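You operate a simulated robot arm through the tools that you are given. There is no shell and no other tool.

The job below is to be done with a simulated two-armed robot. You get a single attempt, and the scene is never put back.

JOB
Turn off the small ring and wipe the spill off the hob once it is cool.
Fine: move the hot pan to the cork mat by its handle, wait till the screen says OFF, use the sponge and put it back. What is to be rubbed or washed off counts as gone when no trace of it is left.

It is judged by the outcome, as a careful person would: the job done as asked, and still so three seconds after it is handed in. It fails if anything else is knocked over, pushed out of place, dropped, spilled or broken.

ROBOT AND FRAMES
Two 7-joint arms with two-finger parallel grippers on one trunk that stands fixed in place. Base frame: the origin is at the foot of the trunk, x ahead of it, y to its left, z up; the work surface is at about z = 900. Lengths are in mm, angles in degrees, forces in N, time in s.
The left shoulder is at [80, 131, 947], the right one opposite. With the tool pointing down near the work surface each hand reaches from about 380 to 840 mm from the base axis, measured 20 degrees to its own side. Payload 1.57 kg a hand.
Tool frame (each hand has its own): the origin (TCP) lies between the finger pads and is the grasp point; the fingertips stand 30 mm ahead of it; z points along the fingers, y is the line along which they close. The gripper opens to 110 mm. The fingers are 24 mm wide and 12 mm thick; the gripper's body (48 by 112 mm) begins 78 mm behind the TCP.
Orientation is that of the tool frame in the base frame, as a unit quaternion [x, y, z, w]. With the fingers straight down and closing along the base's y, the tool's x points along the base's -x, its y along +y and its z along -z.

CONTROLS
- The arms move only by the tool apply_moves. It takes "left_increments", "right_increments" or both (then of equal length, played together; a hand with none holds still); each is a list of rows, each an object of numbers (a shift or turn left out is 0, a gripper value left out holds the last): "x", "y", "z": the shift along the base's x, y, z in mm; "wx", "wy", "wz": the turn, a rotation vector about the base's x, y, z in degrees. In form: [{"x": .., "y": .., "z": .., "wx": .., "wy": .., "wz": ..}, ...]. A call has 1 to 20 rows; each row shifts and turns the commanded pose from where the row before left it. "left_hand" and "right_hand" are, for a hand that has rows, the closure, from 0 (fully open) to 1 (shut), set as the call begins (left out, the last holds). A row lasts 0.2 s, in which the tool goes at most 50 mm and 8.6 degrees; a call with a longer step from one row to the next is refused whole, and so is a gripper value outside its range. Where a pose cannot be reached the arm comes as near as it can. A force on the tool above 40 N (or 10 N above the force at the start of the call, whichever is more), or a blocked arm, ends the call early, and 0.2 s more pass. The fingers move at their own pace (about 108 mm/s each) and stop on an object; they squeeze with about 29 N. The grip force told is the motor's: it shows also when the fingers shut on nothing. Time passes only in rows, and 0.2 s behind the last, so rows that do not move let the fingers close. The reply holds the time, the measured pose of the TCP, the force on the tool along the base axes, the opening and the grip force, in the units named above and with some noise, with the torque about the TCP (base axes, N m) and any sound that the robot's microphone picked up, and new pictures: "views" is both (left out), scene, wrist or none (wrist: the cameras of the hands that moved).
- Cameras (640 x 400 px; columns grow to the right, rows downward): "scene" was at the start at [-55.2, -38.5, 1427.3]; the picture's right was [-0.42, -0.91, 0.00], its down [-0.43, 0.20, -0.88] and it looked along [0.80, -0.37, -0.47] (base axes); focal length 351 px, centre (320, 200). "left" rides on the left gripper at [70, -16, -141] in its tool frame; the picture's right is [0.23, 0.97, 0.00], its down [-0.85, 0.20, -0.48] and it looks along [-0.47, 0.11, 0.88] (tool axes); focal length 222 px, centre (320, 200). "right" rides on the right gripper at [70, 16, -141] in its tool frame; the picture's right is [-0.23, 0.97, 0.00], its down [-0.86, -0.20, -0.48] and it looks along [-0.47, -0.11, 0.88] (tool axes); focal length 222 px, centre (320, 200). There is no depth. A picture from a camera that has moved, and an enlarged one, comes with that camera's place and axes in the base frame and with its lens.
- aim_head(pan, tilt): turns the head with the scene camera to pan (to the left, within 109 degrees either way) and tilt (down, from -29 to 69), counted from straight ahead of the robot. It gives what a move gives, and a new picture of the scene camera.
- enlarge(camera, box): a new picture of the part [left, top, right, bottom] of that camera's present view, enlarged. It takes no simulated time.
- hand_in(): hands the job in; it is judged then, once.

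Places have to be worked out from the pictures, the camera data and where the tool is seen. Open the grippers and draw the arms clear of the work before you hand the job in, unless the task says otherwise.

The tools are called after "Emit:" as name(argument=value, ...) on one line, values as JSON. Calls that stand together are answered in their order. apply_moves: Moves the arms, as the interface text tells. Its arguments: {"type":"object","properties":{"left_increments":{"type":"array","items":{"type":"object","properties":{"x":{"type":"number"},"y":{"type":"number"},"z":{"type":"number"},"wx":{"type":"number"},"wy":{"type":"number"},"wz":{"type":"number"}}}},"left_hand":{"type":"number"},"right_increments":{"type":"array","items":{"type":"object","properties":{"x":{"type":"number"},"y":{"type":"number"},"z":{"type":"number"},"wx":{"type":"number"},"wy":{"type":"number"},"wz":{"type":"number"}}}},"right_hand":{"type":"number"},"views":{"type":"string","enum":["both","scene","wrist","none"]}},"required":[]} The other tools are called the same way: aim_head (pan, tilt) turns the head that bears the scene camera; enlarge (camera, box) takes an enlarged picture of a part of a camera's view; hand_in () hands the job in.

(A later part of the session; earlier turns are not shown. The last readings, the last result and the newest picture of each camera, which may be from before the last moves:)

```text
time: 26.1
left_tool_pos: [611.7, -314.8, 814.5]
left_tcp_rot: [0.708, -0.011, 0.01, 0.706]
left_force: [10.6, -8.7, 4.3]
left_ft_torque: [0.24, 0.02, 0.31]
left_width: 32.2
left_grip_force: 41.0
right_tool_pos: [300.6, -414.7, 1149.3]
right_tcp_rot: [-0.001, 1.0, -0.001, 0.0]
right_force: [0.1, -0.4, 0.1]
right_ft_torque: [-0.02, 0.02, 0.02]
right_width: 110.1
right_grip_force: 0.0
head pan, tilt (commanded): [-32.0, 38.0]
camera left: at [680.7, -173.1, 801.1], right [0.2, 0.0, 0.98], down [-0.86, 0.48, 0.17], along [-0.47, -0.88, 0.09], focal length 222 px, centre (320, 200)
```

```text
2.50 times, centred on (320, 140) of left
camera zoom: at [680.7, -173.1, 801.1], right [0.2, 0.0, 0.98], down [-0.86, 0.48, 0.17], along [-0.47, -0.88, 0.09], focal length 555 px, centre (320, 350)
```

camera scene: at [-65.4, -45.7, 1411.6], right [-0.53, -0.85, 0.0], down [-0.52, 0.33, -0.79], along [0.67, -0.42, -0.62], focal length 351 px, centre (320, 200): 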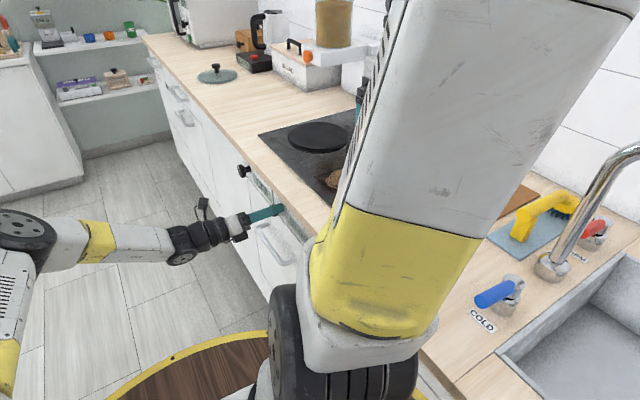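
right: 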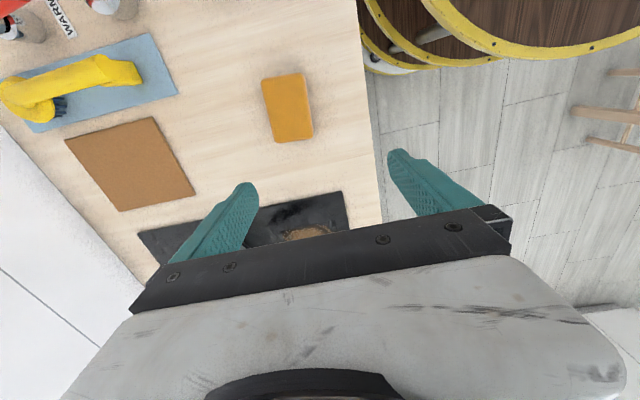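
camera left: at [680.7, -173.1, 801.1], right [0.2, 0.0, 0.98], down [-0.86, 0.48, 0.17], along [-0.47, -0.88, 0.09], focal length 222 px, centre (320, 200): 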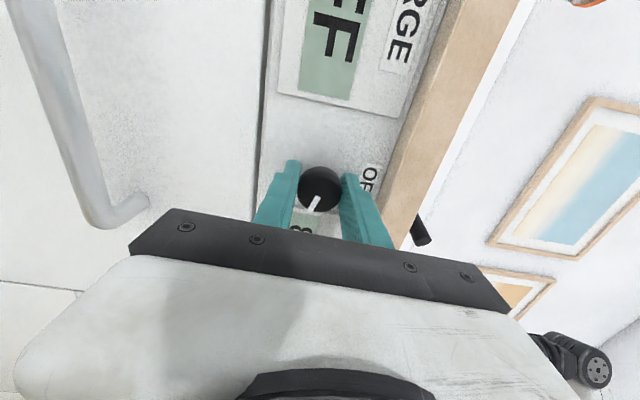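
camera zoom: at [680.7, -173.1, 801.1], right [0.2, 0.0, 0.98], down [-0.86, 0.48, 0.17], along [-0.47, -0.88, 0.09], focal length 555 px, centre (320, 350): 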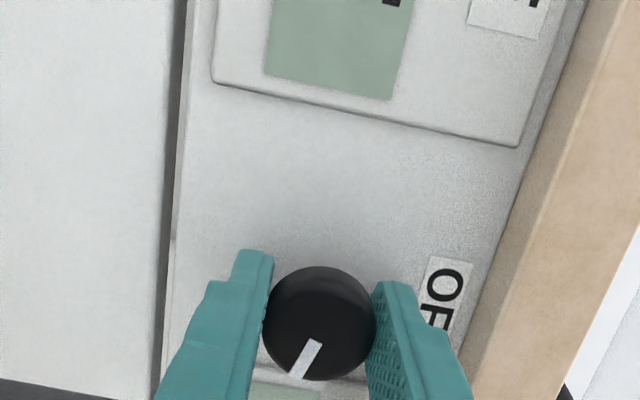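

Roll of +88° works; the pointer is now near 3–4 o'clock (~105° clockwise from OFF). I release, roll the hand back ~110°, and look.

Emit:
apply_moves(left_increments=[{}, {}, {}], left_hand=0.5, views="none")

Emit:
apply_moves(left_increments=[{"wy": -8}, {"wy": -8}, {"wy": -8}, {"wy": -8}, {"wy": -8}, {"wy": -8}, {"wy": -8}, {"wy": -8}, {"wy": -8}, {"wy": -8}, {"wy": -8}, {"wy": -8}, {"wy": -8}, {"wy": -8}, {}], views="wrist")

Emit:
enlarge(camera="left", box=[220, 60, 420, 220])

```text
time: 26.9
left_tool_pos: [610.5, -314.3, 814.3]
left_tcp_rot: [0.709, -0.013, 0.01, 0.705]
left_force: [0.0, -0.1, 0.7]
left_ft_torque: [-0.02, 0.0, 0.0]
left_width: 55.2
left_grip_force: 0.1
right_tool_pos: [300.0, -415.0, 1149.1]
right_tcp_rot: [0.0, 1.0, 0.0, 0.0]
right_force: [0.0, -0.8, 0.0]
right_ft_torque: [0.01, 0.02, -0.01]
right_width: 110.0
right_grip_force: 0.0
head pan, tilt (commanded): [-32.0, 38.0]
```

```text
time: 30.1
left_tool_pos: [611.1, -314.7, 814.7]
left_tcp_rot: [0.387, -0.593, 0.594, 0.383]
left_force: [-0.2, 0.4, 0.7]
left_ft_torque: [0.03, 0.0, -0.03]
left_width: 54.9
left_grip_force: 0.1
right_tool_pos: [300.9, -415.2, 1150.1]
right_tcp_rot: [0.001, 1.0, 0.0, 0.0]
right_force: [-0.3, 0.6, 0.0]
right_ft_torque: [0.03, 0.02, 0.01]
right_width: 110.1
right_grip_force: 0.1
head pan, tilt (commanded): [-32.0, 38.0]
camera left: at [594.6, -172.7, 884.6], right [-0.98, -0.01, -0.19], down [0.16, 0.48, -0.86], along [0.1, -0.88, -0.47], focal length 222 px, centre (320, 200)
```

left: 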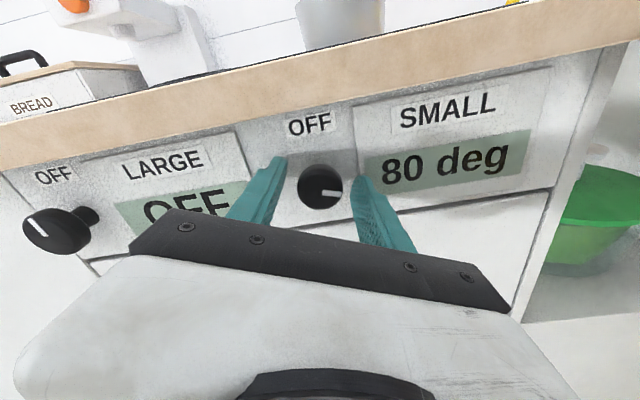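

```text
2.50 times, centred on (320, 140) of left
camera zoom: at [594.6, -172.7, 884.6], right [-0.98, -0.01, -0.19], down [0.16, 0.48, -0.86], along [0.1, -0.88, -0.47], focal length 555 px, centre (320, 350)
```

zoom: 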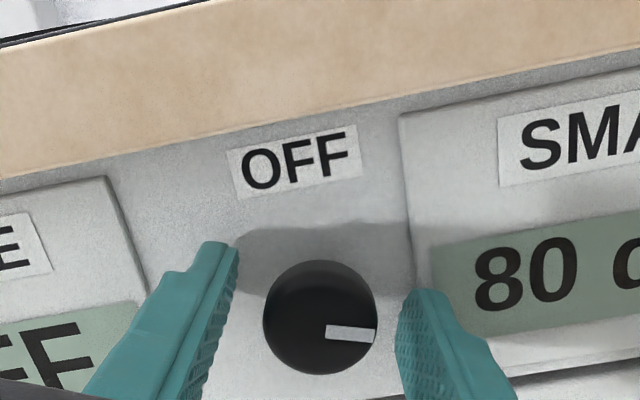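

The pointer is at about 108° clockwise from OFF with hand roll about -24°. I grip and turn ~104° counter-clockwise.

Emit:
apply_moves(left_increments=[{"x": -0.5}, {}, {}, {}], left_hand=1, views="none")

Emit:
apply_moves(left_increments=[{"wy": 8}, {"wy": 8}, {"wy": 8}, {"wy": 8}, {"wy": 8}, {"wy": 8}, {"wy": 8}, {"wy": 8}, {"wy": 8}, {"wy": 8}, {"wy": 8}, {"wy": 8}, {"wy": 8}, {}], views="wrist")

Emit:
enlarge(camera="left", box=[220, 60, 420, 220])

```text
time: 31.1
left_tool_pos: [609.7, -313.8, 814.5]
left_tcp_rot: [0.387, -0.592, 0.594, 0.383]
left_force: [5.9, -3.7, 1.9]
left_ft_torque: [0.06, -0.01, 0.11]
left_width: 33.5
left_grip_force: 41.2
right_tool_pos: [299.9, -414.3, 1148.8]
right_tcp_rot: [-0.001, 1.0, 0.0, 0.0]
right_force: [-0.7, -0.4, 0.7]
right_ft_torque: [0.0, 0.0, 0.01]
right_width: 109.9
right_grip_force: 0.0
head pan, tilt (commanded): [-32.0, 38.0]
```

```text
time: 34.1
left_tool_pos: [610.0, -313.6, 814.2]
left_tcp_rot: [0.707, -0.061, 0.06, 0.702]
left_force: [-0.3, 15.3, 3.0]
left_ft_torque: [-0.2, 0.0, 0.41]
left_width: 33.5
left_grip_force: 41.1
right_tool_pos: [300.1, -414.7, 1148.5]
right_tcp_rot: [-0.001, 1.0, 0.001, 0.0]
right_force: [-0.8, -0.1, 0.3]
right_ft_torque: [0.01, 0.0, 0.01]
right_width: 110.1
right_grip_force: 0.1
head pan, tilt (commanded): [-32.0, 38.0]
camera left: at [680.5, -172.8, 810.9], right [0.06, 0.0, 1.0], down [-0.88, 0.48, 0.05], along [-0.48, -0.88, 0.02], focal length 222 px, centre (320, 200)
```

left: 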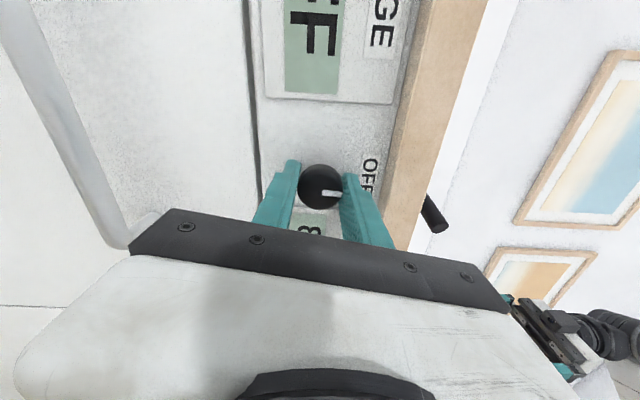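

```text
2.50 times, centred on (320, 140) of left
camera zoom: at [680.5, -172.8, 810.9], right [0.06, 0.0, 1.0], down [-0.88, 0.48, 0.05], along [-0.48, -0.88, 0.02], focal length 555 px, centre (320, 350)
```

zoom: 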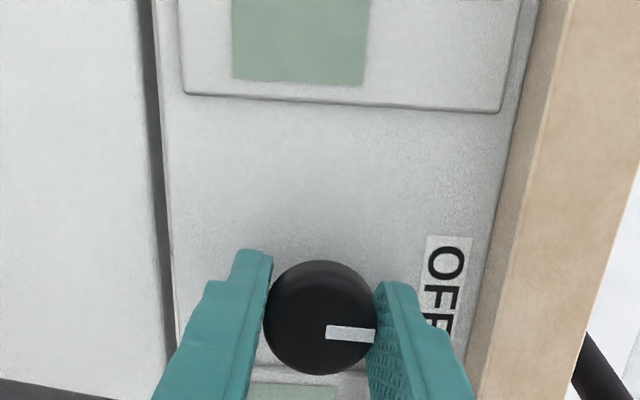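

The pointer is within ~4° of OFF. I turn the last few degrees to the stop.

Emit:
apply_moves(left_increments=[{"wy": 4}, {"wy": 3}, {}], views="wrist")

Emit:
enlarge(camera="left", box=[220, 60, 420, 220])

```text
time: 34.9
left_tool_pos: [609.7, -314.2, 816.4]
left_tcp_rot: [0.708, -0.019, 0.017, 0.705]
left_force: [0.5, 13.3, 6.0]
left_ft_torque: [0.01, -0.65, -0.11]
left_width: 33.6
left_grip_force: 41.8
right_tool_pos: [300.1, -413.8, 1149.6]
right_tcp_rot: [0.001, 1.0, 0.001, 0.0]
right_force: [0.3, 0.7, -0.2]
right_ft_torque: [-0.02, 0.0, -0.03]
right_width: 110.3
right_grip_force: 0.1
head pan, tilt (commanded): [-32.0, 38.0]
camera left: at [679.2, -173.2, 802.3], right [0.18, -0.01, 0.98], down [-0.86, 0.48, 0.16], along [-0.47, -0.88, 0.08], focal length 222 px, centre (320, 200)
```

left: 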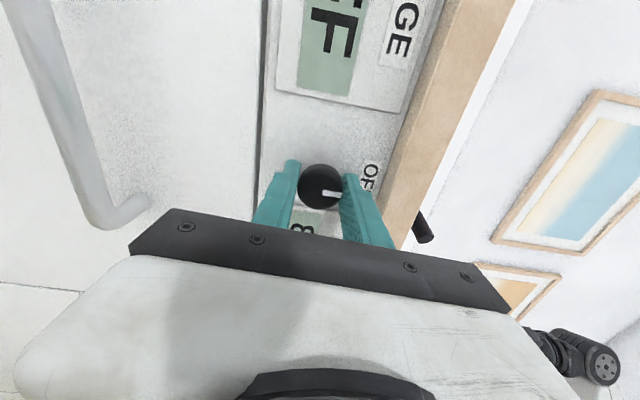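

```text
2.50 times, centred on (320, 140) of left
camera zoom: at [679.2, -173.2, 802.3], right [0.18, -0.01, 0.98], down [-0.86, 0.48, 0.16], along [-0.47, -0.88, 0.08], focal length 555 px, centre (320, 350)
```

zoom: 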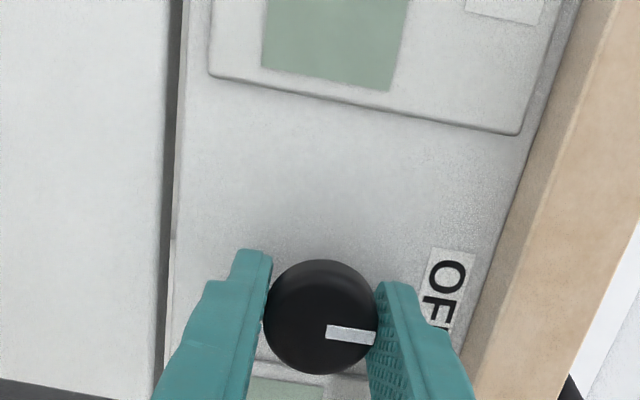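

Torque of -0.65 N·m shows the knob is at its stop at OFF. I release, back away along +y, and roll back level to read the screen.

Emit:
apply_moves(left_increments=[{}, {}, {}], left_hand=0.5, views="none")

Emit:
apply_moves(left_increments=[{"y": 30}, {"y": 40}, {"y": 30, "wy": -8}, {"wy": -8}, {"wy": -8}, {"wy": -8}, {"wy": -8}, {"wy": -8}, {"wy": -8}, {"wy": -8}, {"wy": -8}, {"wy": -8}, {"wy": -8}, {}], views="wrist")

Emit:
enlarge(camera="left", box=[200, 60, 480, 220])

```text
time: 35.7
left_tool_pos: [609.7, -314.7, 815.2]
left_tcp_rot: [0.709, -0.019, 0.017, 0.705]
left_force: [-0.1, 0.1, 0.3]
left_ft_torque: [0.0, 0.0, 0.01]
left_width: 55.1
left_grip_force: 0.1
right_tool_pos: [300.5, -414.9, 1150.0]
right_tcp_rot: [0.0, 1.0, 0.0, 0.001]
right_force: [-0.5, -0.2, 0.5]
right_ft_torque: [0.01, -0.02, -0.03]
right_width: 110.2
right_grip_force: 0.0
head pan, tilt (commanded): [-32.0, 38.0]
```

```text
time: 38.7
left_tool_pos: [611.3, -214.3, 813.5]
left_tcp_rot: [0.498, -0.504, 0.505, 0.494]
left_force: [-0.6, 0.1, -0.3]
left_ft_torque: [0.02, -0.02, -0.01]
left_width: 55.1
left_grip_force: 0.0
right_tool_pos: [300.1, -413.0, 1149.4]
right_tcp_rot: [0.0, 1.0, 0.0, -0.001]
right_force: [0.7, -0.7, 0.5]
right_ft_torque: [-0.02, 0.02, 0.0]
right_width: 109.8
right_grip_force: 0.0
head pan, tilt (commanded): [-32.0, 38.0]
camera left: at [623.4, -72.8, 884.4], right [-0.98, -0.01, 0.21], down [-0.19, 0.48, -0.86], along [-0.1, -0.88, -0.47], focal length 222 px, centre (320, 200)
```

left: 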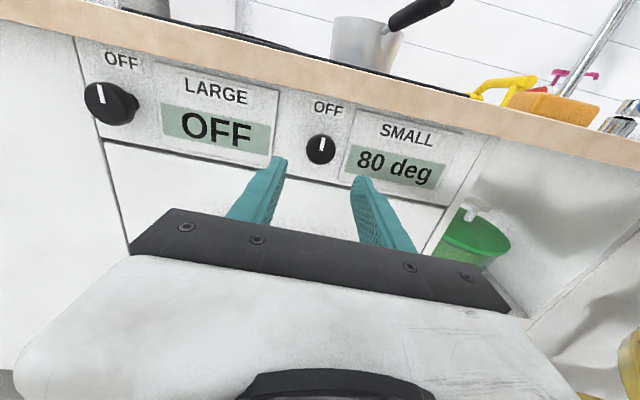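

```text
2.29 times, centred on (340, 140) of left
camera zoom: at [623.4, -72.8, 884.4], right [-0.98, -0.01, 0.21], down [-0.19, 0.48, -0.86], along [-0.1, -0.88, -0.47], focal length 508 px, centre (274, 337)
```

zoom: 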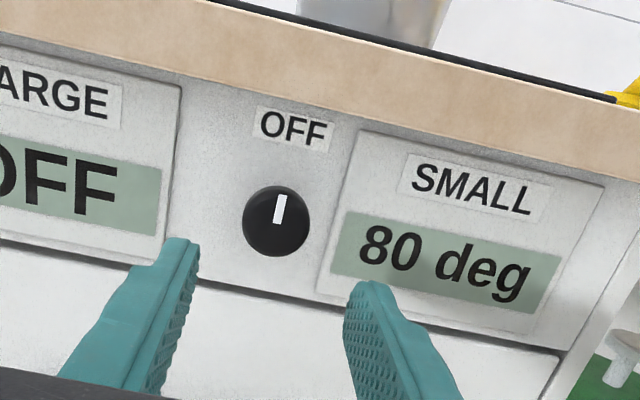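

The SMALL knob now points to OFF and the screen still shows 80 deg, so the ring has to cool. I draw the left hand back a bit (it can keep watching the screen), and swing the right hand horizontal, facing the pan handle (seen around [481,-469,1012] to [520,-598,996]), staying high.

Emit:
apply_moves(left_increments=[{"y": 30}, {"y": 30}, {"y": 30}, {}], views="none")

Emit:
apply_moves(right_increments=[{"x": 8, "y": 6, "z": 2, "wx": -4.62, "wy": 4.62, "wz": 4.62}, {"x": 8, "y": 6, "z": 2, "wx": -4.62, "wy": 4.62, "wz": 4.62}, {"x": 8, "y": 6, "z": 2, "wx": -4.62, "wy": 4.62, "wz": 4.62}, {"x": 8, "y": 6, "z": 2, "wx": -4.62, "wy": 4.62, "wz": 4.62}, {"x": 8, "y": 6, "z": 2, "wx": -4.62, "wy": 4.62, "wz": 4.62}, {"x": 8, "y": 6, "z": 2, "wx": -4.62, "wy": 4.62, "wz": 4.62}, {"x": 8, "y": 6, "z": 2, "wx": -4.62, "wy": 4.62, "wz": 4.62}], views="both")

```text
time: 39.7
left_tool_pos: [610.3, -123.0, 815.7]
left_tcp_rot: [0.499, -0.503, 0.504, 0.494]
left_force: [-0.5, -0.7, 0.6]
left_ft_torque: [0.02, 0.02, 0.02]
left_width: 54.9
left_grip_force: 0.1
right_tool_pos: [299.5, -415.9, 1149.7]
right_tcp_rot: [-0.001, 1.0, 0.0, 0.001]
right_force: [0.1, 0.1, -1.4]
right_ft_torque: [0.0, -0.01, 0.01]
right_width: 110.5
right_grip_force: 0.1
head pan, tilt (commanded): [-32.0, 38.0]
```

```text
time: 41.3
left_tool_pos: [610.2, -123.6, 815.3]
left_tcp_rot: [0.499, -0.503, 0.505, 0.494]
left_force: [0.9, -0.6, -0.6]
left_ft_torque: [-0.03, 0.01, -0.02]
left_width: 55.1
left_grip_force: 0.0
right_tool_pos: [357.2, -371.9, 1162.1]
right_tcp_rot: [-0.272, 0.882, -0.272, -0.271]
right_force: [-0.5, 0.3, 0.8]
right_ft_torque: [-0.01, -0.01, 0.03]
right_width: 110.0
right_grip_force: 0.1
head pan, tilt (commanded): [-32.0, 38.0]
camera scene: at [-64.9, -46.0, 1411.6], right [-0.53, -0.85, 0.0], down [-0.52, 0.33, -0.79], along [0.67, -0.42, -0.62], focal length 351 px, centre (320, 200)
camera right: at [344.1, -294.5, 1300.7], right [-0.45, 0.76, -0.47], down [0.89, 0.44, -0.13], along [0.11, -0.47, -0.88], focal length 222 px, centre (320, 200)
```

scene: 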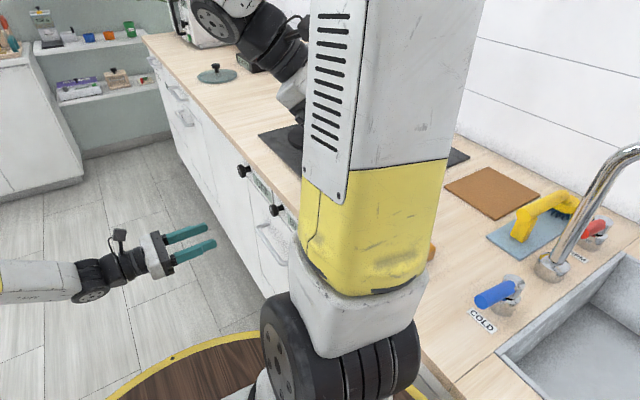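
right: 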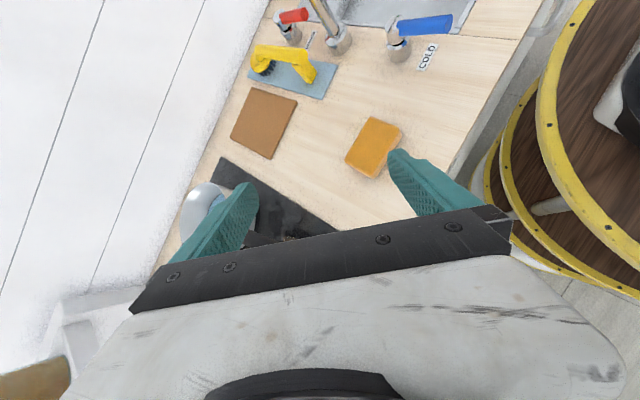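

The arm follows well. I continue the second half of the rotation while moving toward [450,-330,1150].

Emit:
apply_moves(right_increments=[{"x": 10, "y": 6, "wx": -4.62, "wy": 4.62, "wz": 4.62}, {"x": 10, "y": 6, "wx": -4.62, "wy": 4.62, "wz": 4.62}, {"x": 10, "y": 6, "wx": -4.62, "wy": 4.62, "wz": 4.62}, {"x": 10, "y": 6, "wx": -4.62, "wy": 4.62, "wz": 4.62}, {"x": 10, "y": 6, "wx": -4.62, "wy": 4.62, "wz": 4.62}, {"x": 10, "y": 6, "wx": -4.62, "wy": 4.62, "wz": 4.62}, {"x": 10, "y": 6, "wx": -4.62, "wy": 4.62, "wz": 4.62}, {"x": 10, "y": 6, "wx": -4.62, "wy": 4.62, "wz": 4.62}, {}], views="both")

```text
time: 43.3
left_tool_pos: [610.0, -123.2, 815.7]
left_tcp_rot: [0.499, -0.503, 0.505, 0.493]
left_force: [0.2, -1.0, 0.5]
left_ft_torque: [-0.01, 0.01, 0.01]
left_width: 54.7
left_grip_force: 0.0
right_tool_pos: [437.4, -324.7, 1163.6]
right_tcp_rot: [0.5, -0.498, 0.5, 0.501]
right_force: [-0.6, 1.2, 0.9]
right_ft_torque: [0.01, 0.0, -0.02]
right_width: 109.9
right_grip_force: 0.1
head pan, tilt (commanded): [-32.0, 38.0]
camera scene: at [-64.7, -45.9, 1411.7], right [-0.53, -0.85, 0.0], down [-0.52, 0.33, -0.79], along [0.67, -0.42, -0.62], focal length 351 px, centre (320, 200)
camera right: at [420.2, -181.9, 1232.0], right [-0.97, 0.0, -0.23], down [0.2, 0.48, -0.86], along [0.11, -0.88, -0.46], focal length 222 px, centre (320, 200)
```

scene: 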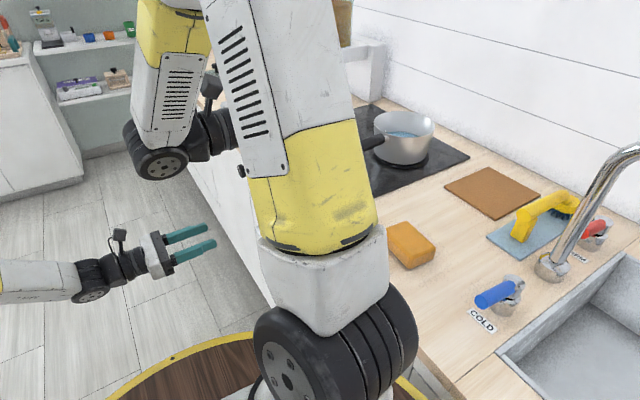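
right: 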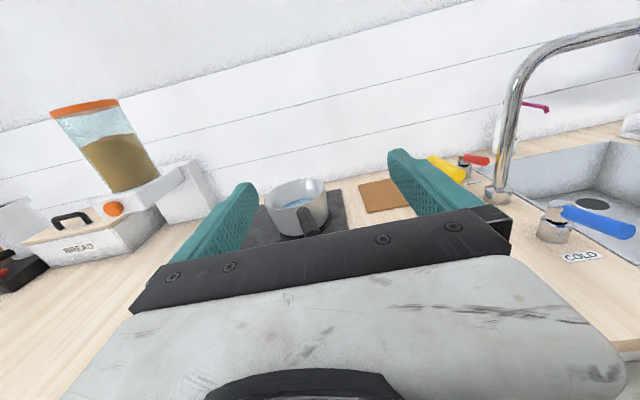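

Both cameras now see the pan. I enlarge to measure it and the mat.

Emit:
enlarge(camera="scene", box=[350, 90, 550, 220])

Emit:
enlarge(camera="right", box=[230, 160, 430, 260])

```text
3.08 times, centred on (450, 155) of scene
camera zoom: at [-64.7, -45.9, 1411.7], right [-0.53, -0.85, 0.0], down [-0.52, 0.33, -0.79], along [0.67, -0.42, -0.62], focal length 1080 px, centre (-80, 338)
```

zoom: 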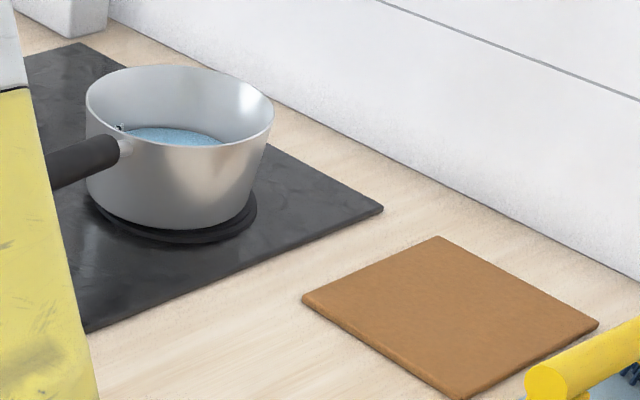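

```text
3.20 times, centred on (330, 210) of right
camera zoom: at [420.2, -181.9, 1232.0], right [-0.97, 0.0, -0.23], down [0.2, 0.48, -0.86], along [0.11, -0.88, -0.46], focal length 711 px, centre (288, 168)
```

zoom: 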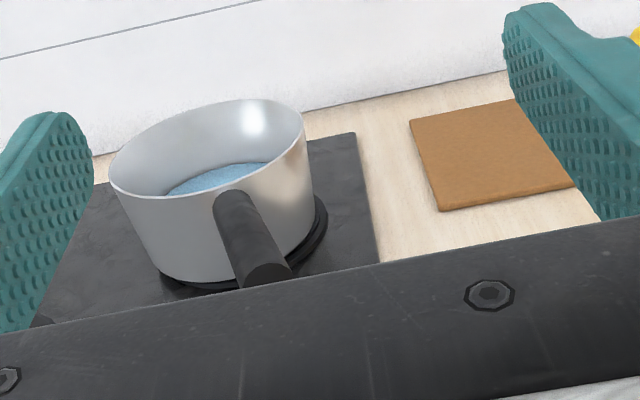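

The pan rim centre is at about [543,-692,996] (radius ~81), with the handle running toward [481,-469,1010]; the mat spans x 222–366, y -843 to -676. I plan a handle grasp with the tool pitched ~31° down and yawed 15° along the handle, so the palm also braces it; I rotate and move to a pre-approach pose.

Emit:
apply_moves(right_increments=[{"x": 5, "y": -16, "z": -11, "wx": 8}, {"x": 5, "y": -16, "z": -11, "wx": 8}, {"x": 5, "y": -16, "z": -11, "wx": 8}, {"x": 5, "y": -16, "z": -11, "wx": 7}, {"x": 6, "y": -16, "z": -12, "wz": 7.7}, {"x": 6, "y": -16, "z": -12, "wz": 7.7}, {}], views="both")

Emit:
enlarge(camera="right", box=[200, 60, 440, 260])

Emit:
enlarge(camera="scene", box=[300, 60, 500, 220])

```text
time: 44.9
left_tool_pos: [610.0, -122.6, 815.3]
left_tcp_rot: [0.498, -0.503, 0.505, 0.494]
left_force: [0.2, -0.4, 0.1]
left_ft_torque: [0.01, 0.01, 0.0]
left_width: 54.8
left_grip_force: 0.1
right_tool_pos: [467.4, -421.3, 1094.3]
right_tcp_rot: [0.693, -0.527, 0.392, 0.299]
right_force: [0.0, 1.2, -0.3]
right_ft_torque: [0.03, 0.02, 0.03]
right_width: 110.3
right_grip_force: 0.0
head pan, tilt (commanded): [-32.0, 38.0]
camera scene: at [-64.7, -45.8, 1411.7], right [-0.53, -0.85, 0.0], down [-0.52, 0.33, -0.79], along [0.67, -0.42, -0.62], focal length 351 px, centre (320, 200)
camera right: at [429.0, -342.2, 1226.6], right [-0.97, -0.15, -0.19], down [-0.04, 0.87, -0.49], along [0.24, -0.46, -0.85], focal length 222 px, centre (320, 200)
```

scene: 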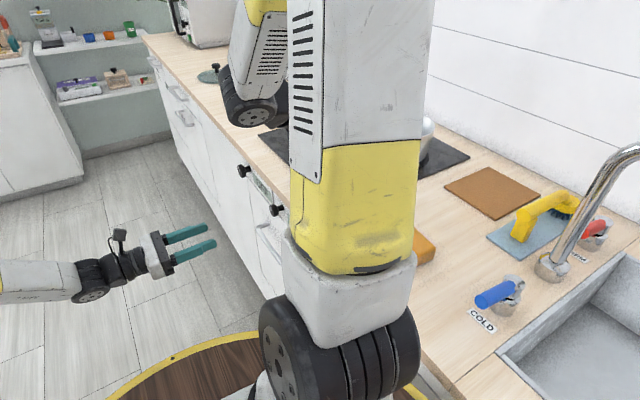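
right: 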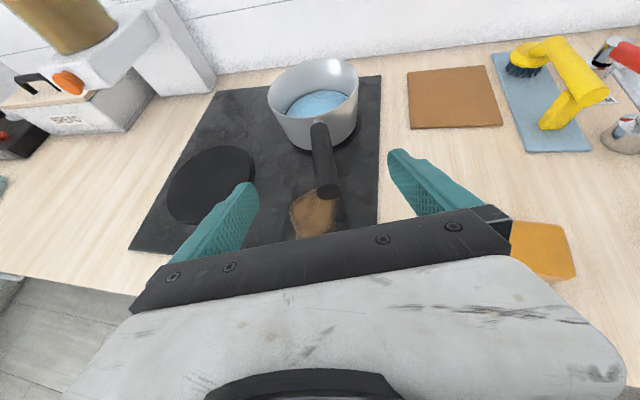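

```text
2.00 times, centred on (320, 160) of right
camera zoom: at [429.0, -342.2, 1226.6], right [-0.97, -0.15, -0.19], down [-0.04, 0.87, -0.49], along [0.24, -0.46, -0.85], focal length 444 px, centre (320, 280)
```

zoom: 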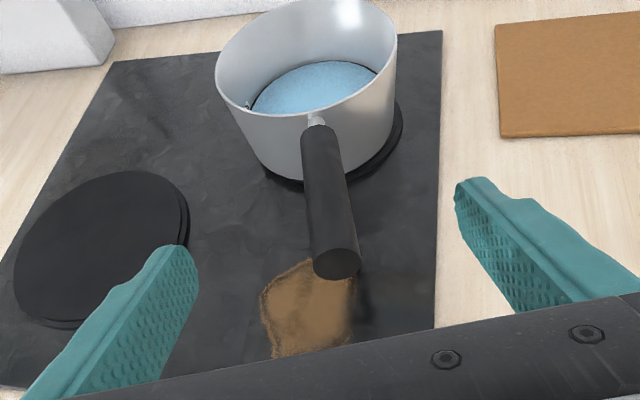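

```text
2.50 times, centred on (400, 140) of scene
camera zoom: at [-64.7, -45.8, 1411.7], right [-0.53, -0.85, 0.0], down [-0.52, 0.33, -0.79], along [0.67, -0.42, -0.62], focal length 877 px, centre (120, 350)
```

zoom: 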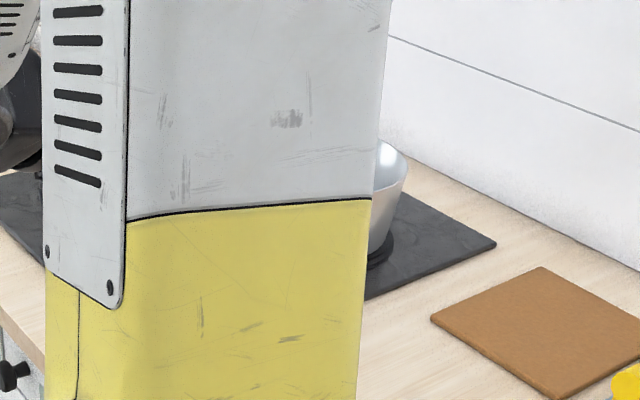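

The pan and handle are clear now: handle axis from about [519,-605,988] to [482,-471,1010], ~28 mm thick, rising ~9°. I pitch the tool 7.5° more (to ~38.5° down) and go to a point 110 mm short of the grasp.

Emit:
apply_moves(right_increments=[{"x": 5, "y": -20, "z": -10, "wx": 3.6, "wy": 1.0}, {"x": 5, "y": -20, "z": -10, "wx": 3.6, "wy": 1.0}, {"x": 5, "y": -18, "z": -11}, {}], views="both")

Emit:
enlarge(camera="right", box=[200, 60, 440, 260])

```text
time: 45.9
left_tool_pos: [609.6, -123.3, 814.2]
left_tcp_rot: [0.499, -0.503, 0.505, 0.494]
left_force: [-0.2, -0.6, -0.1]
left_ft_torque: [-0.04, 0.01, -0.01]
left_width: 54.8
left_grip_force: 0.0
right_tool_pos: [483.4, -478.5, 1064.2]
right_tcp_rot: [0.717, -0.545, 0.346, 0.263]
right_force: [0.1, 0.9, 0.4]
right_ft_torque: [0.02, -0.02, -0.01]
right_width: 110.1
right_grip_force: 0.0
head pan, tilt (commanded): [-32.0, 38.0]
camera scene: at [-64.7, -45.8, 1411.7], right [-0.53, -0.85, 0.0], down [-0.52, 0.33, -0.79], along [0.67, -0.42, -0.62], focal length 351 px, centre (320, 200)
camera right: at [449.7, -417.4, 1205.7], right [-0.98, -0.12, -0.18], down [-0.05, 0.93, -0.37], along [0.21, -0.35, -0.91], focal length 222 px, centre (320, 200)
```

scene: 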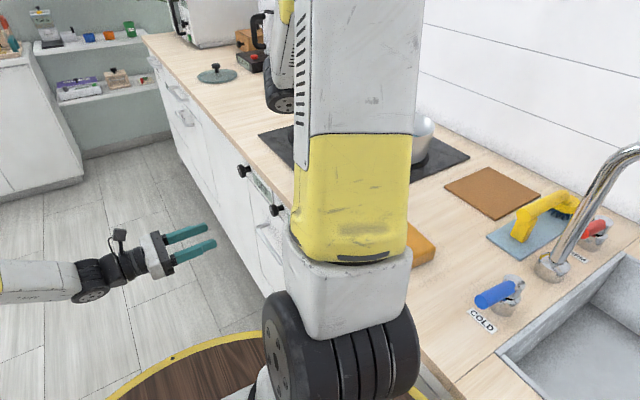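
right: 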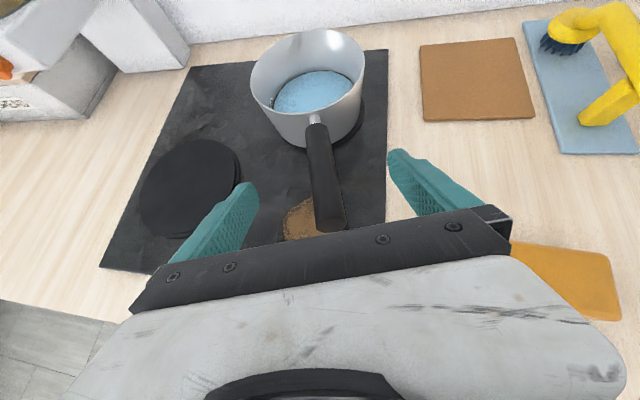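

```text
2.00 times, centred on (320, 160) of right
camera zoom: at [449.7, -417.4, 1205.7], right [-0.98, -0.12, -0.18], down [-0.05, 0.93, -0.37], along [0.21, -0.35, -0.91], focal length 444 px, centre (320, 280)
```

zoom: 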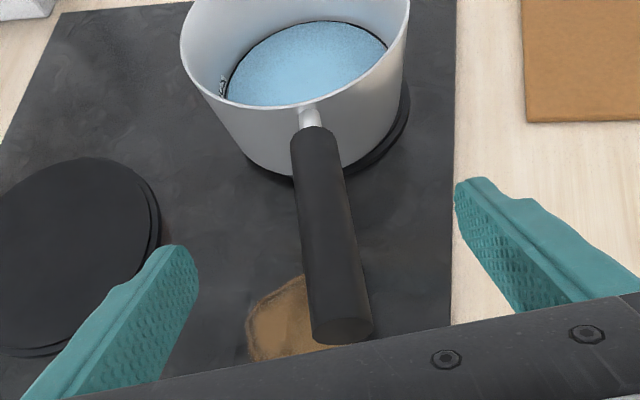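

Handle end confirmed at ~[481,-470,1011]. I advance 60% of the way along the tool axis and check.

Emit:
apply_moves(right_increments=[{"x": 4.5, "y": -17, "z": -14}, {"x": 4.5, "y": -17, "z": -14}, {"x": 4.5, "y": -17, "z": -14}, {}], views="wrist")

Emit:
enlarge(camera="right", box=[200, 60, 440, 260])

```text
time: 46.9
left_tool_pos: [609.7, -124.5, 815.5]
left_tcp_rot: [0.499, -0.503, 0.505, 0.494]
left_force: [-0.9, 0.1, -0.4]
left_ft_torque: [0.01, 0.02, 0.02]
left_width: 54.9
left_grip_force: 0.1
right_tool_pos: [497.1, -531.4, 1021.5]
right_tcp_rot: [0.716, -0.546, 0.346, 0.264]
right_force: [-0.5, -0.5, -0.1]
right_ft_torque: [-0.01, 0.02, 0.0]
right_width: 110.1
right_grip_force: 0.1
head pan, tilt (commanded): [-32.0, 38.0]
camera right: at [463.5, -469.9, 1163.4], right [-0.98, -0.12, -0.18], down [-0.05, 0.93, -0.37], along [0.21, -0.35, -0.91], focal length 222 px, centre (320, 200)
```

right: 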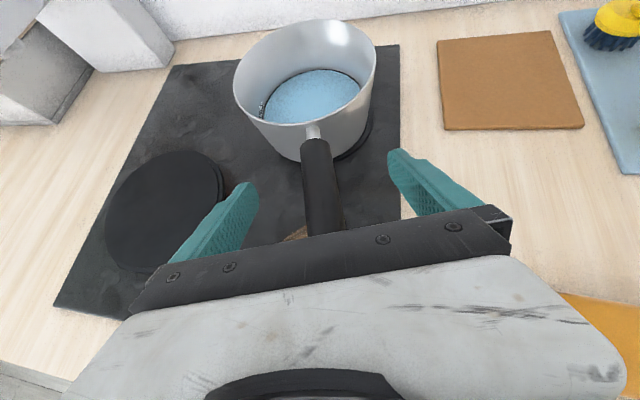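

```text
2.00 times, centred on (320, 160) of right
camera zoom: at [463.5, -469.9, 1163.4], right [-0.98, -0.12, -0.18], down [-0.05, 0.93, -0.37], along [0.21, -0.35, -0.91], focal length 444 px, centre (320, 280)
```

zoom: 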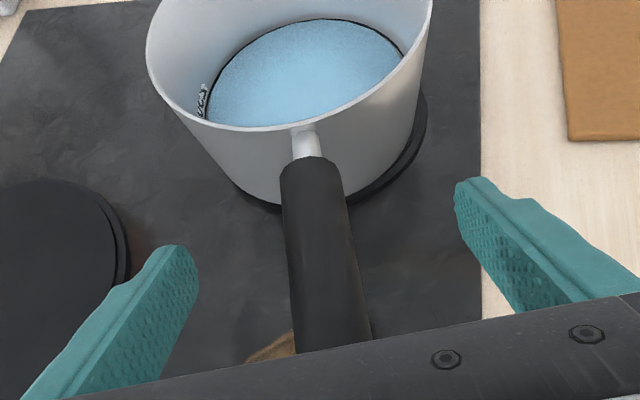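

The handle lies well centred between the fingers. I advance the remaining ~39 mm to the grasp point.

Emit:
apply_moves(right_increments=[{"x": 3.7, "y": -14, "z": -13}, {"x": 3.7, "y": -13.6, "z": -13}, {}], views="both")

Emit:
enlarge(camera="right", box=[200, 60, 440, 260])

Emit:
enlarge(camera="scene", box=[250, 80, 470, 220])

```text
time: 47.7
left_tool_pos: [610.1, -122.9, 814.6]
left_tcp_rot: [0.498, -0.503, 0.504, 0.495]
left_force: [0.5, -0.8, -0.4]
left_ft_torque: [0.0, -0.03, -0.03]
left_width: 55.1
left_grip_force: 0.0
right_tool_pos: [505.0, -558.0, 997.3]
right_tcp_rot: [0.717, -0.546, 0.345, 0.263]
right_force: [-0.2, 2.6, 1.3]
right_ft_torque: [0.13, 0.01, -0.01]
right_width: 110.1
right_grip_force: 0.1
head pan, tilt (commanded): [-32.0, 38.0]
camera scene: at [-64.8, -45.8, 1411.7], right [-0.53, -0.85, 0.0], down [-0.52, 0.33, -0.79], along [0.67, -0.42, -0.62], focal length 351 px, centre (320, 200)
camera right: at [471.1, -497.0, 1139.0], right [-0.98, -0.12, -0.18], down [-0.05, 0.93, -0.37], along [0.21, -0.35, -0.91], focal length 222 px, centre (320, 200)
```

scene: 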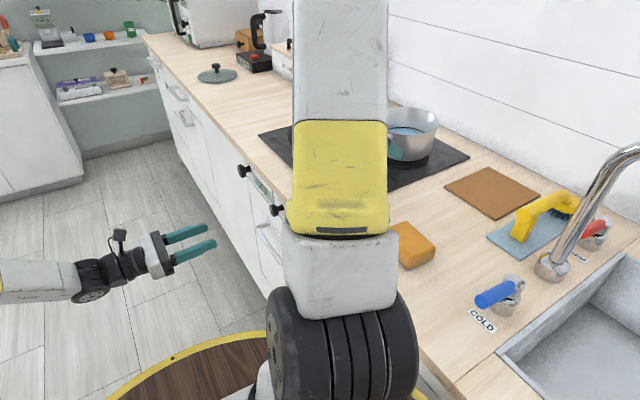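
right: 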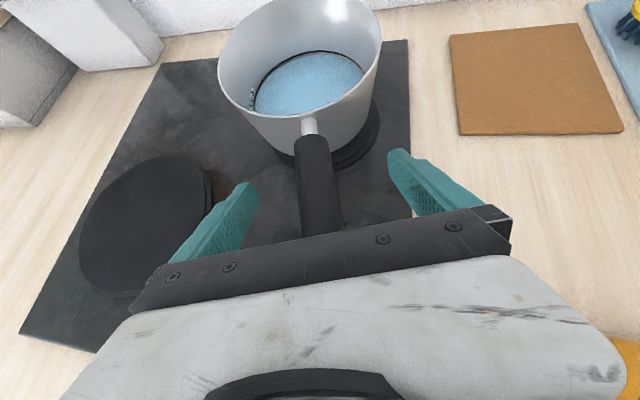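

```text
2.00 times, centred on (320, 160) of right
camera zoom: at [471.1, -497.0, 1139.0], right [-0.98, -0.12, -0.18], down [-0.05, 0.93, -0.37], along [0.21, -0.35, -0.91], focal length 444 px, centre (320, 280)
```

zoom: 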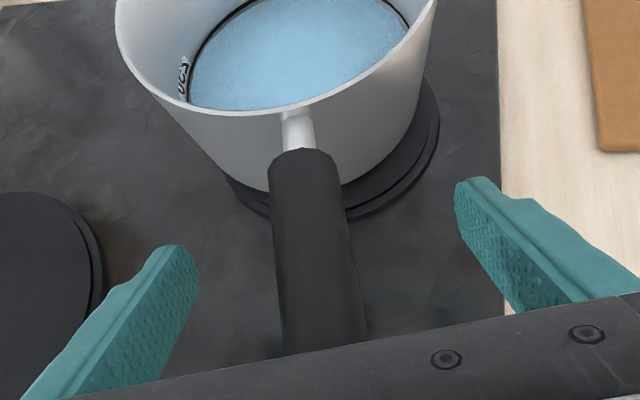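

```text
2.86 times, centred on (360, 150) of scene
camera zoom: at [-64.8, -45.8, 1411.7], right [-0.53, -0.85, 0.0], down [-0.52, 0.33, -0.79], along [0.67, -0.42, -0.62], focal length 1003 px, centre (206, 343)
```

zoom: 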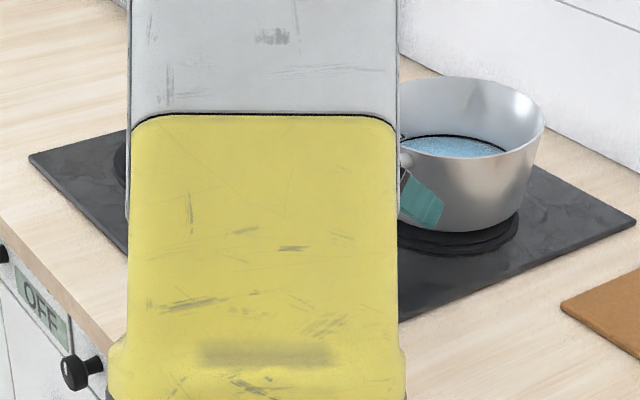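

A light 2–3 N contact shows the palm just touching the handle's end, as planned. I nudge 1.5 mm in +x and back 1 mm to centre, then close on the handle.

Emit:
apply_moves(right_increments=[{"x": 1.5, "y": 1, "z": 0.5}], views="none")

Emit:
apply_moves(right_increments=[{}, {}, {}, {}], right_hand=1, views="both")

Emit:
enlarge(camera="right", box=[200, 60, 440, 260])

```text
time: 48.1
left_tool_pos: [609.8, -123.7, 815.1]
left_tcp_rot: [0.499, -0.503, 0.505, 0.494]
left_force: [-0.1, 0.8, 0.9]
left_ft_torque: [-0.01, 0.02, 0.03]
left_width: 55.0
left_grip_force: 0.0
right_tool_pos: [506.1, -557.6, 997.1]
right_tcp_rot: [0.717, -0.545, 0.346, 0.264]
right_force: [-0.3, 0.4, 1.0]
right_ft_torque: [0.07, -0.01, 0.02]
right_width: 110.1
right_grip_force: 0.0
head pan, tilt (commanded): [-32.0, 38.0]
```

```text
time: 49.1
left_tool_pos: [609.3, -124.1, 814.9]
left_tcp_rot: [0.498, -0.504, 0.504, 0.494]
left_force: [0.7, 0.3, -0.3]
left_ft_torque: [0.02, 0.0, 0.02]
left_width: 54.8
left_grip_force: 0.1
right_tool_pos: [505.8, -557.5, 995.7]
right_tcp_rot: [0.717, -0.545, 0.345, 0.263]
right_force: [-0.8, -0.6, 0.9]
right_ft_torque: [0.07, 0.06, -0.05]
right_width: 27.6
right_grip_force: 29.1
head pan, tilt (commanded): [-32.0, 38.0]
camera scene: at [-64.7, -45.9, 1411.7], right [-0.53, -0.85, 0.0], down [-0.52, 0.33, -0.79], along [0.67, -0.42, -0.62], focal length 351 px, centre (320, 200)
camera right: at [472.3, -496.1, 1138.9], right [-0.98, -0.12, -0.18], down [-0.05, 0.93, -0.37], along [0.21, -0.35, -0.91], focal length 222 px, centre (320, 200)
```

scene: 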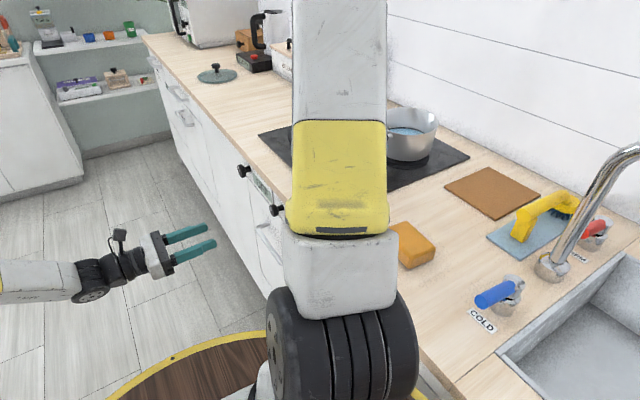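
right: 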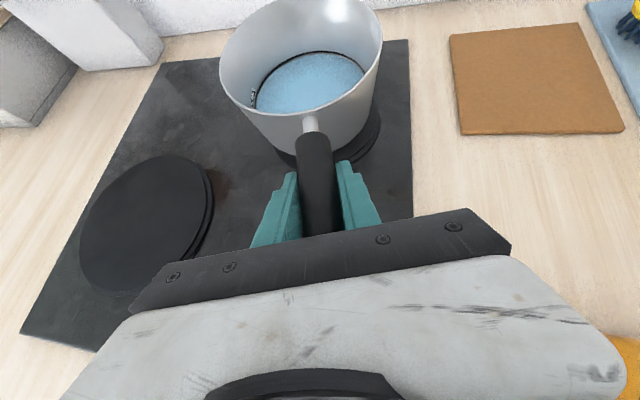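

```text
2.00 times, centred on (320, 160) of right
camera zoom: at [472.3, -496.1, 1138.9], right [-0.98, -0.12, -0.18], down [-0.05, 0.93, -0.37], along [0.21, -0.35, -0.91], focal length 444 px, centre (320, 280)
```

zoom: 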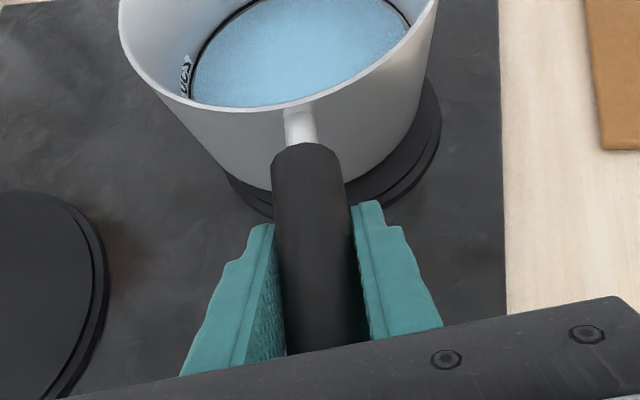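

Gripped well at 27.6 mm with little load. I lift a few millimetres slowly to weigh the pan and see whether it holds level.

Emit:
apply_moves(right_increments=[{"z": 1.5}, {"z": 1.5}, {"z": 1.5}, {"z": 1.5}, {}], views="wrist")

Emit:
enlarge(camera="scene", box=[360, 90, 480, 190])

```text
time: 50.3
left_tool_pos: [608.6, -123.7, 815.1]
left_tcp_rot: [0.498, -0.503, 0.505, 0.494]
left_force: [0.2, 0.0, -0.3]
left_ft_torque: [0.01, -0.04, -0.01]
left_width: 55.0
left_grip_force: 0.1
right_tool_pos: [505.5, -555.9, 1002.4]
right_tcp_rot: [0.716, -0.546, 0.346, 0.264]
right_force: [-0.1, 0.5, -5.3]
right_ft_torque: [0.53, 0.15, -0.02]
right_width: 27.8
right_grip_force: 29.2
head pan, tilt (commanded): [-32.0, 38.0]
camera right: at [472.0, -495.2, 1144.3], right [-0.98, -0.12, -0.18], down [-0.05, 0.93, -0.37], along [0.21, -0.35, -0.91], focal length 222 px, centre (320, 200)
```

right: 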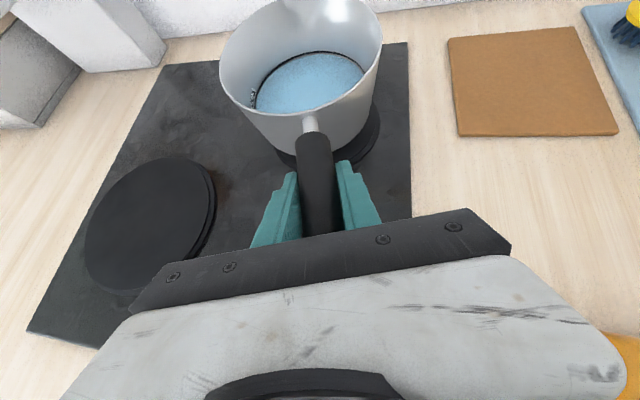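

```text
4.00 times, centred on (420, 140) of scene
camera zoom: at [-64.5, -46.1, 1411.7], right [-0.53, -0.85, 0.0], down [-0.52, 0.33, -0.79], along [0.67, -0.42, -0.62], focal length 1404 px, centre (-80, 440)
```

zoom: 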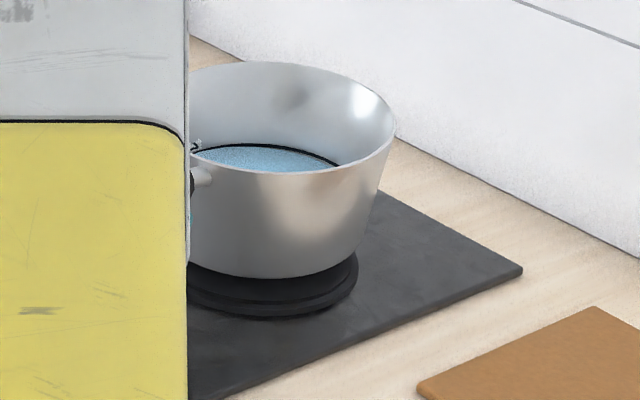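

The load is 5.3 N (~0.54 kg) and the pan appears level with no slip. I lift further, in small steps, to clear the ring well.

Emit:
apply_moves(right_increments=[{"z": 4}, {"z": 6}, {"z": 8}, {"z": 8}, {"z": 6}, {"z": 3}, {}], views="both")

Emit:
enlarge(camera="scene", box=[360, 70, 480, 190])

Emit:
enlarge(camera="right", box=[200, 0, 440, 200])

```text
time: 51.9
left_tool_pos: [609.8, -123.1, 815.0]
left_tcp_rot: [0.498, -0.504, 0.504, 0.494]
left_force: [0.0, 0.5, 0.7]
left_ft_torque: [0.02, -0.03, 0.02]
left_width: 55.0
left_grip_force: 0.0
right_tool_pos: [506.3, -556.3, 1037.5]
right_tcp_rot: [0.717, -0.545, 0.346, 0.263]
right_force: [-0.1, 0.1, -5.0]
right_ft_torque: [0.56, 0.15, -0.01]
right_width: 27.9
right_grip_force: 29.3
head pan, tilt (commanded): [-32.0, 38.0]
camera scene: at [-64.5, -46.1, 1411.7], right [-0.53, -0.85, 0.0], down [-0.52, 0.33, -0.79], along [0.67, -0.42, -0.62], focal length 351 px, centre (320, 200)
camera right: at [472.4, -494.4, 1179.8], right [-0.98, -0.12, -0.18], down [-0.05, 0.93, -0.37], along [0.21, -0.35, -0.91], focal length 222 px, centre (320, 200)
```

scene: 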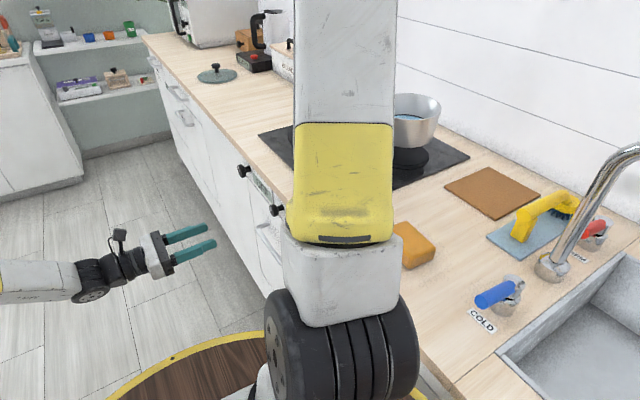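
right: 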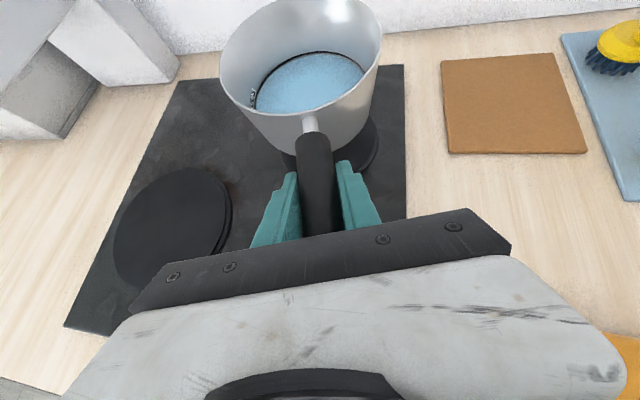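

```text
3.33 times, centred on (420, 130) of scene
camera zoom: at [-64.5, -46.1, 1411.7], right [-0.53, -0.85, 0.0], down [-0.52, 0.33, -0.79], along [0.67, -0.42, -0.62], focal length 1170 px, centre (-13, 433)
```

zoom: 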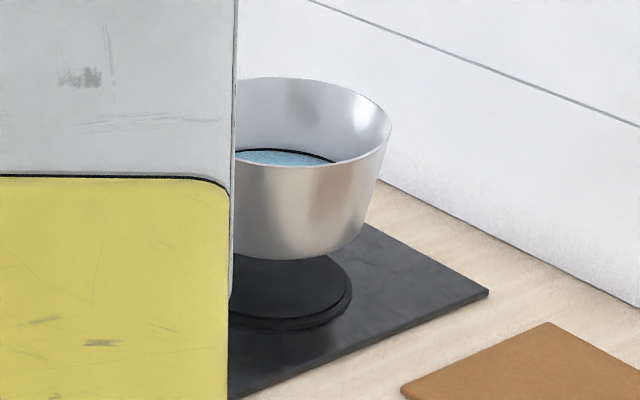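

```text
2.00 times, centred on (320, 100) of right
camera zoom: at [472.4, -494.4, 1179.8], right [-0.98, -0.12, -0.18], down [-0.05, 0.93, -0.37], along [0.21, -0.35, -0.91], focal length 444 px, centre (320, 400)
```

zoom: 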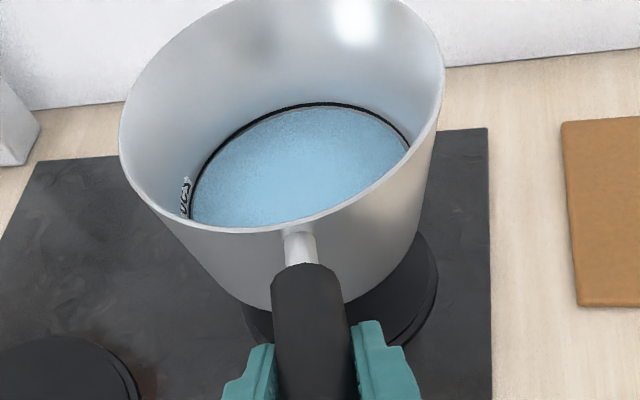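

The pan is firmly held, level, and clear of the ring. Its centre sits about (41,-149) from the hand; I move it slowly toward the mat (centre [294,-760]), turning 25° so the handle stays clear of the sponge. First half now.

Emit:
apply_moves(right_increments=[{"x": -3.1, "y": -0.86, "wz": -0.417}, {"x": -6.2, "y": -1.71, "wz": -0.833}, {"x": -9.3, "y": -2.57, "wz": -1.25}, {"x": -12.4, "y": -3.43, "wz": -1.667}, {"x": -12.4, "y": -3.43, "wz": -1.667}, {"x": -12.4, "y": -3.43, "wz": -1.667}, {"x": -12.4, "y": -3.43, "wz": -1.667}, {"x": -9.3, "y": -2.57, "wz": -1.25}, {"x": -6.2, "y": -1.71, "wz": -0.833}, {"x": -3.1, "y": -0.86, "wz": -0.417}, {}], views="both")

```text
time: 54.3
left_tool_pos: [609.5, -123.9, 815.8]
left_tcp_rot: [0.498, -0.503, 0.504, 0.494]
left_force: [-0.2, -0.5, -0.6]
left_ft_torque: [0.01, 0.0, 0.04]
left_width: 55.0
left_grip_force: 0.0
right_tool_pos: [418.3, -579.5, 1038.8]
right_tcp_rot: [0.657, -0.616, 0.317, 0.298]
right_force: [-0.1, -0.1, -5.1]
right_ft_torque: [0.54, 0.08, 0.0]
right_width: 27.7
right_grip_force: 29.2
head pan, tilt (commanded): [-32.0, 38.0]
camera scene: at [-64.6, -46.1, 1411.7], right [-0.53, -0.85, 0.0], down [-0.52, 0.33, -0.79], along [0.67, -0.42, -0.62], focal length 351 px, centre (320, 200)
camera right: at [398.0, -512.4, 1179.4], right [-0.98, 0.08, -0.18], down [0.14, 0.92, -0.37], along [0.13, -0.39, -0.91], focal length 222 px, centre (320, 200)
```

scene: 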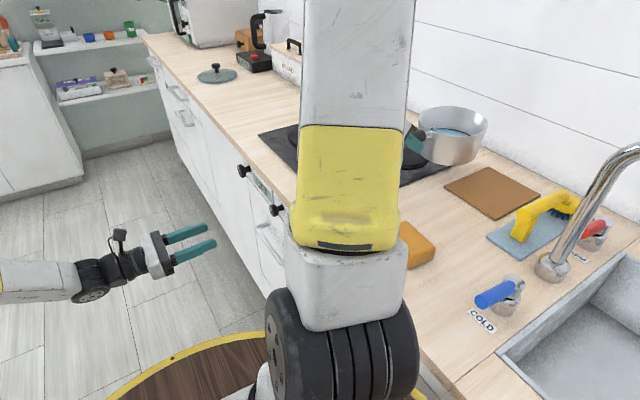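
right: 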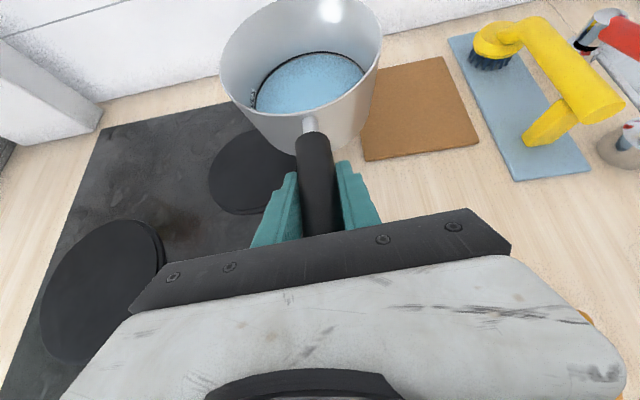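

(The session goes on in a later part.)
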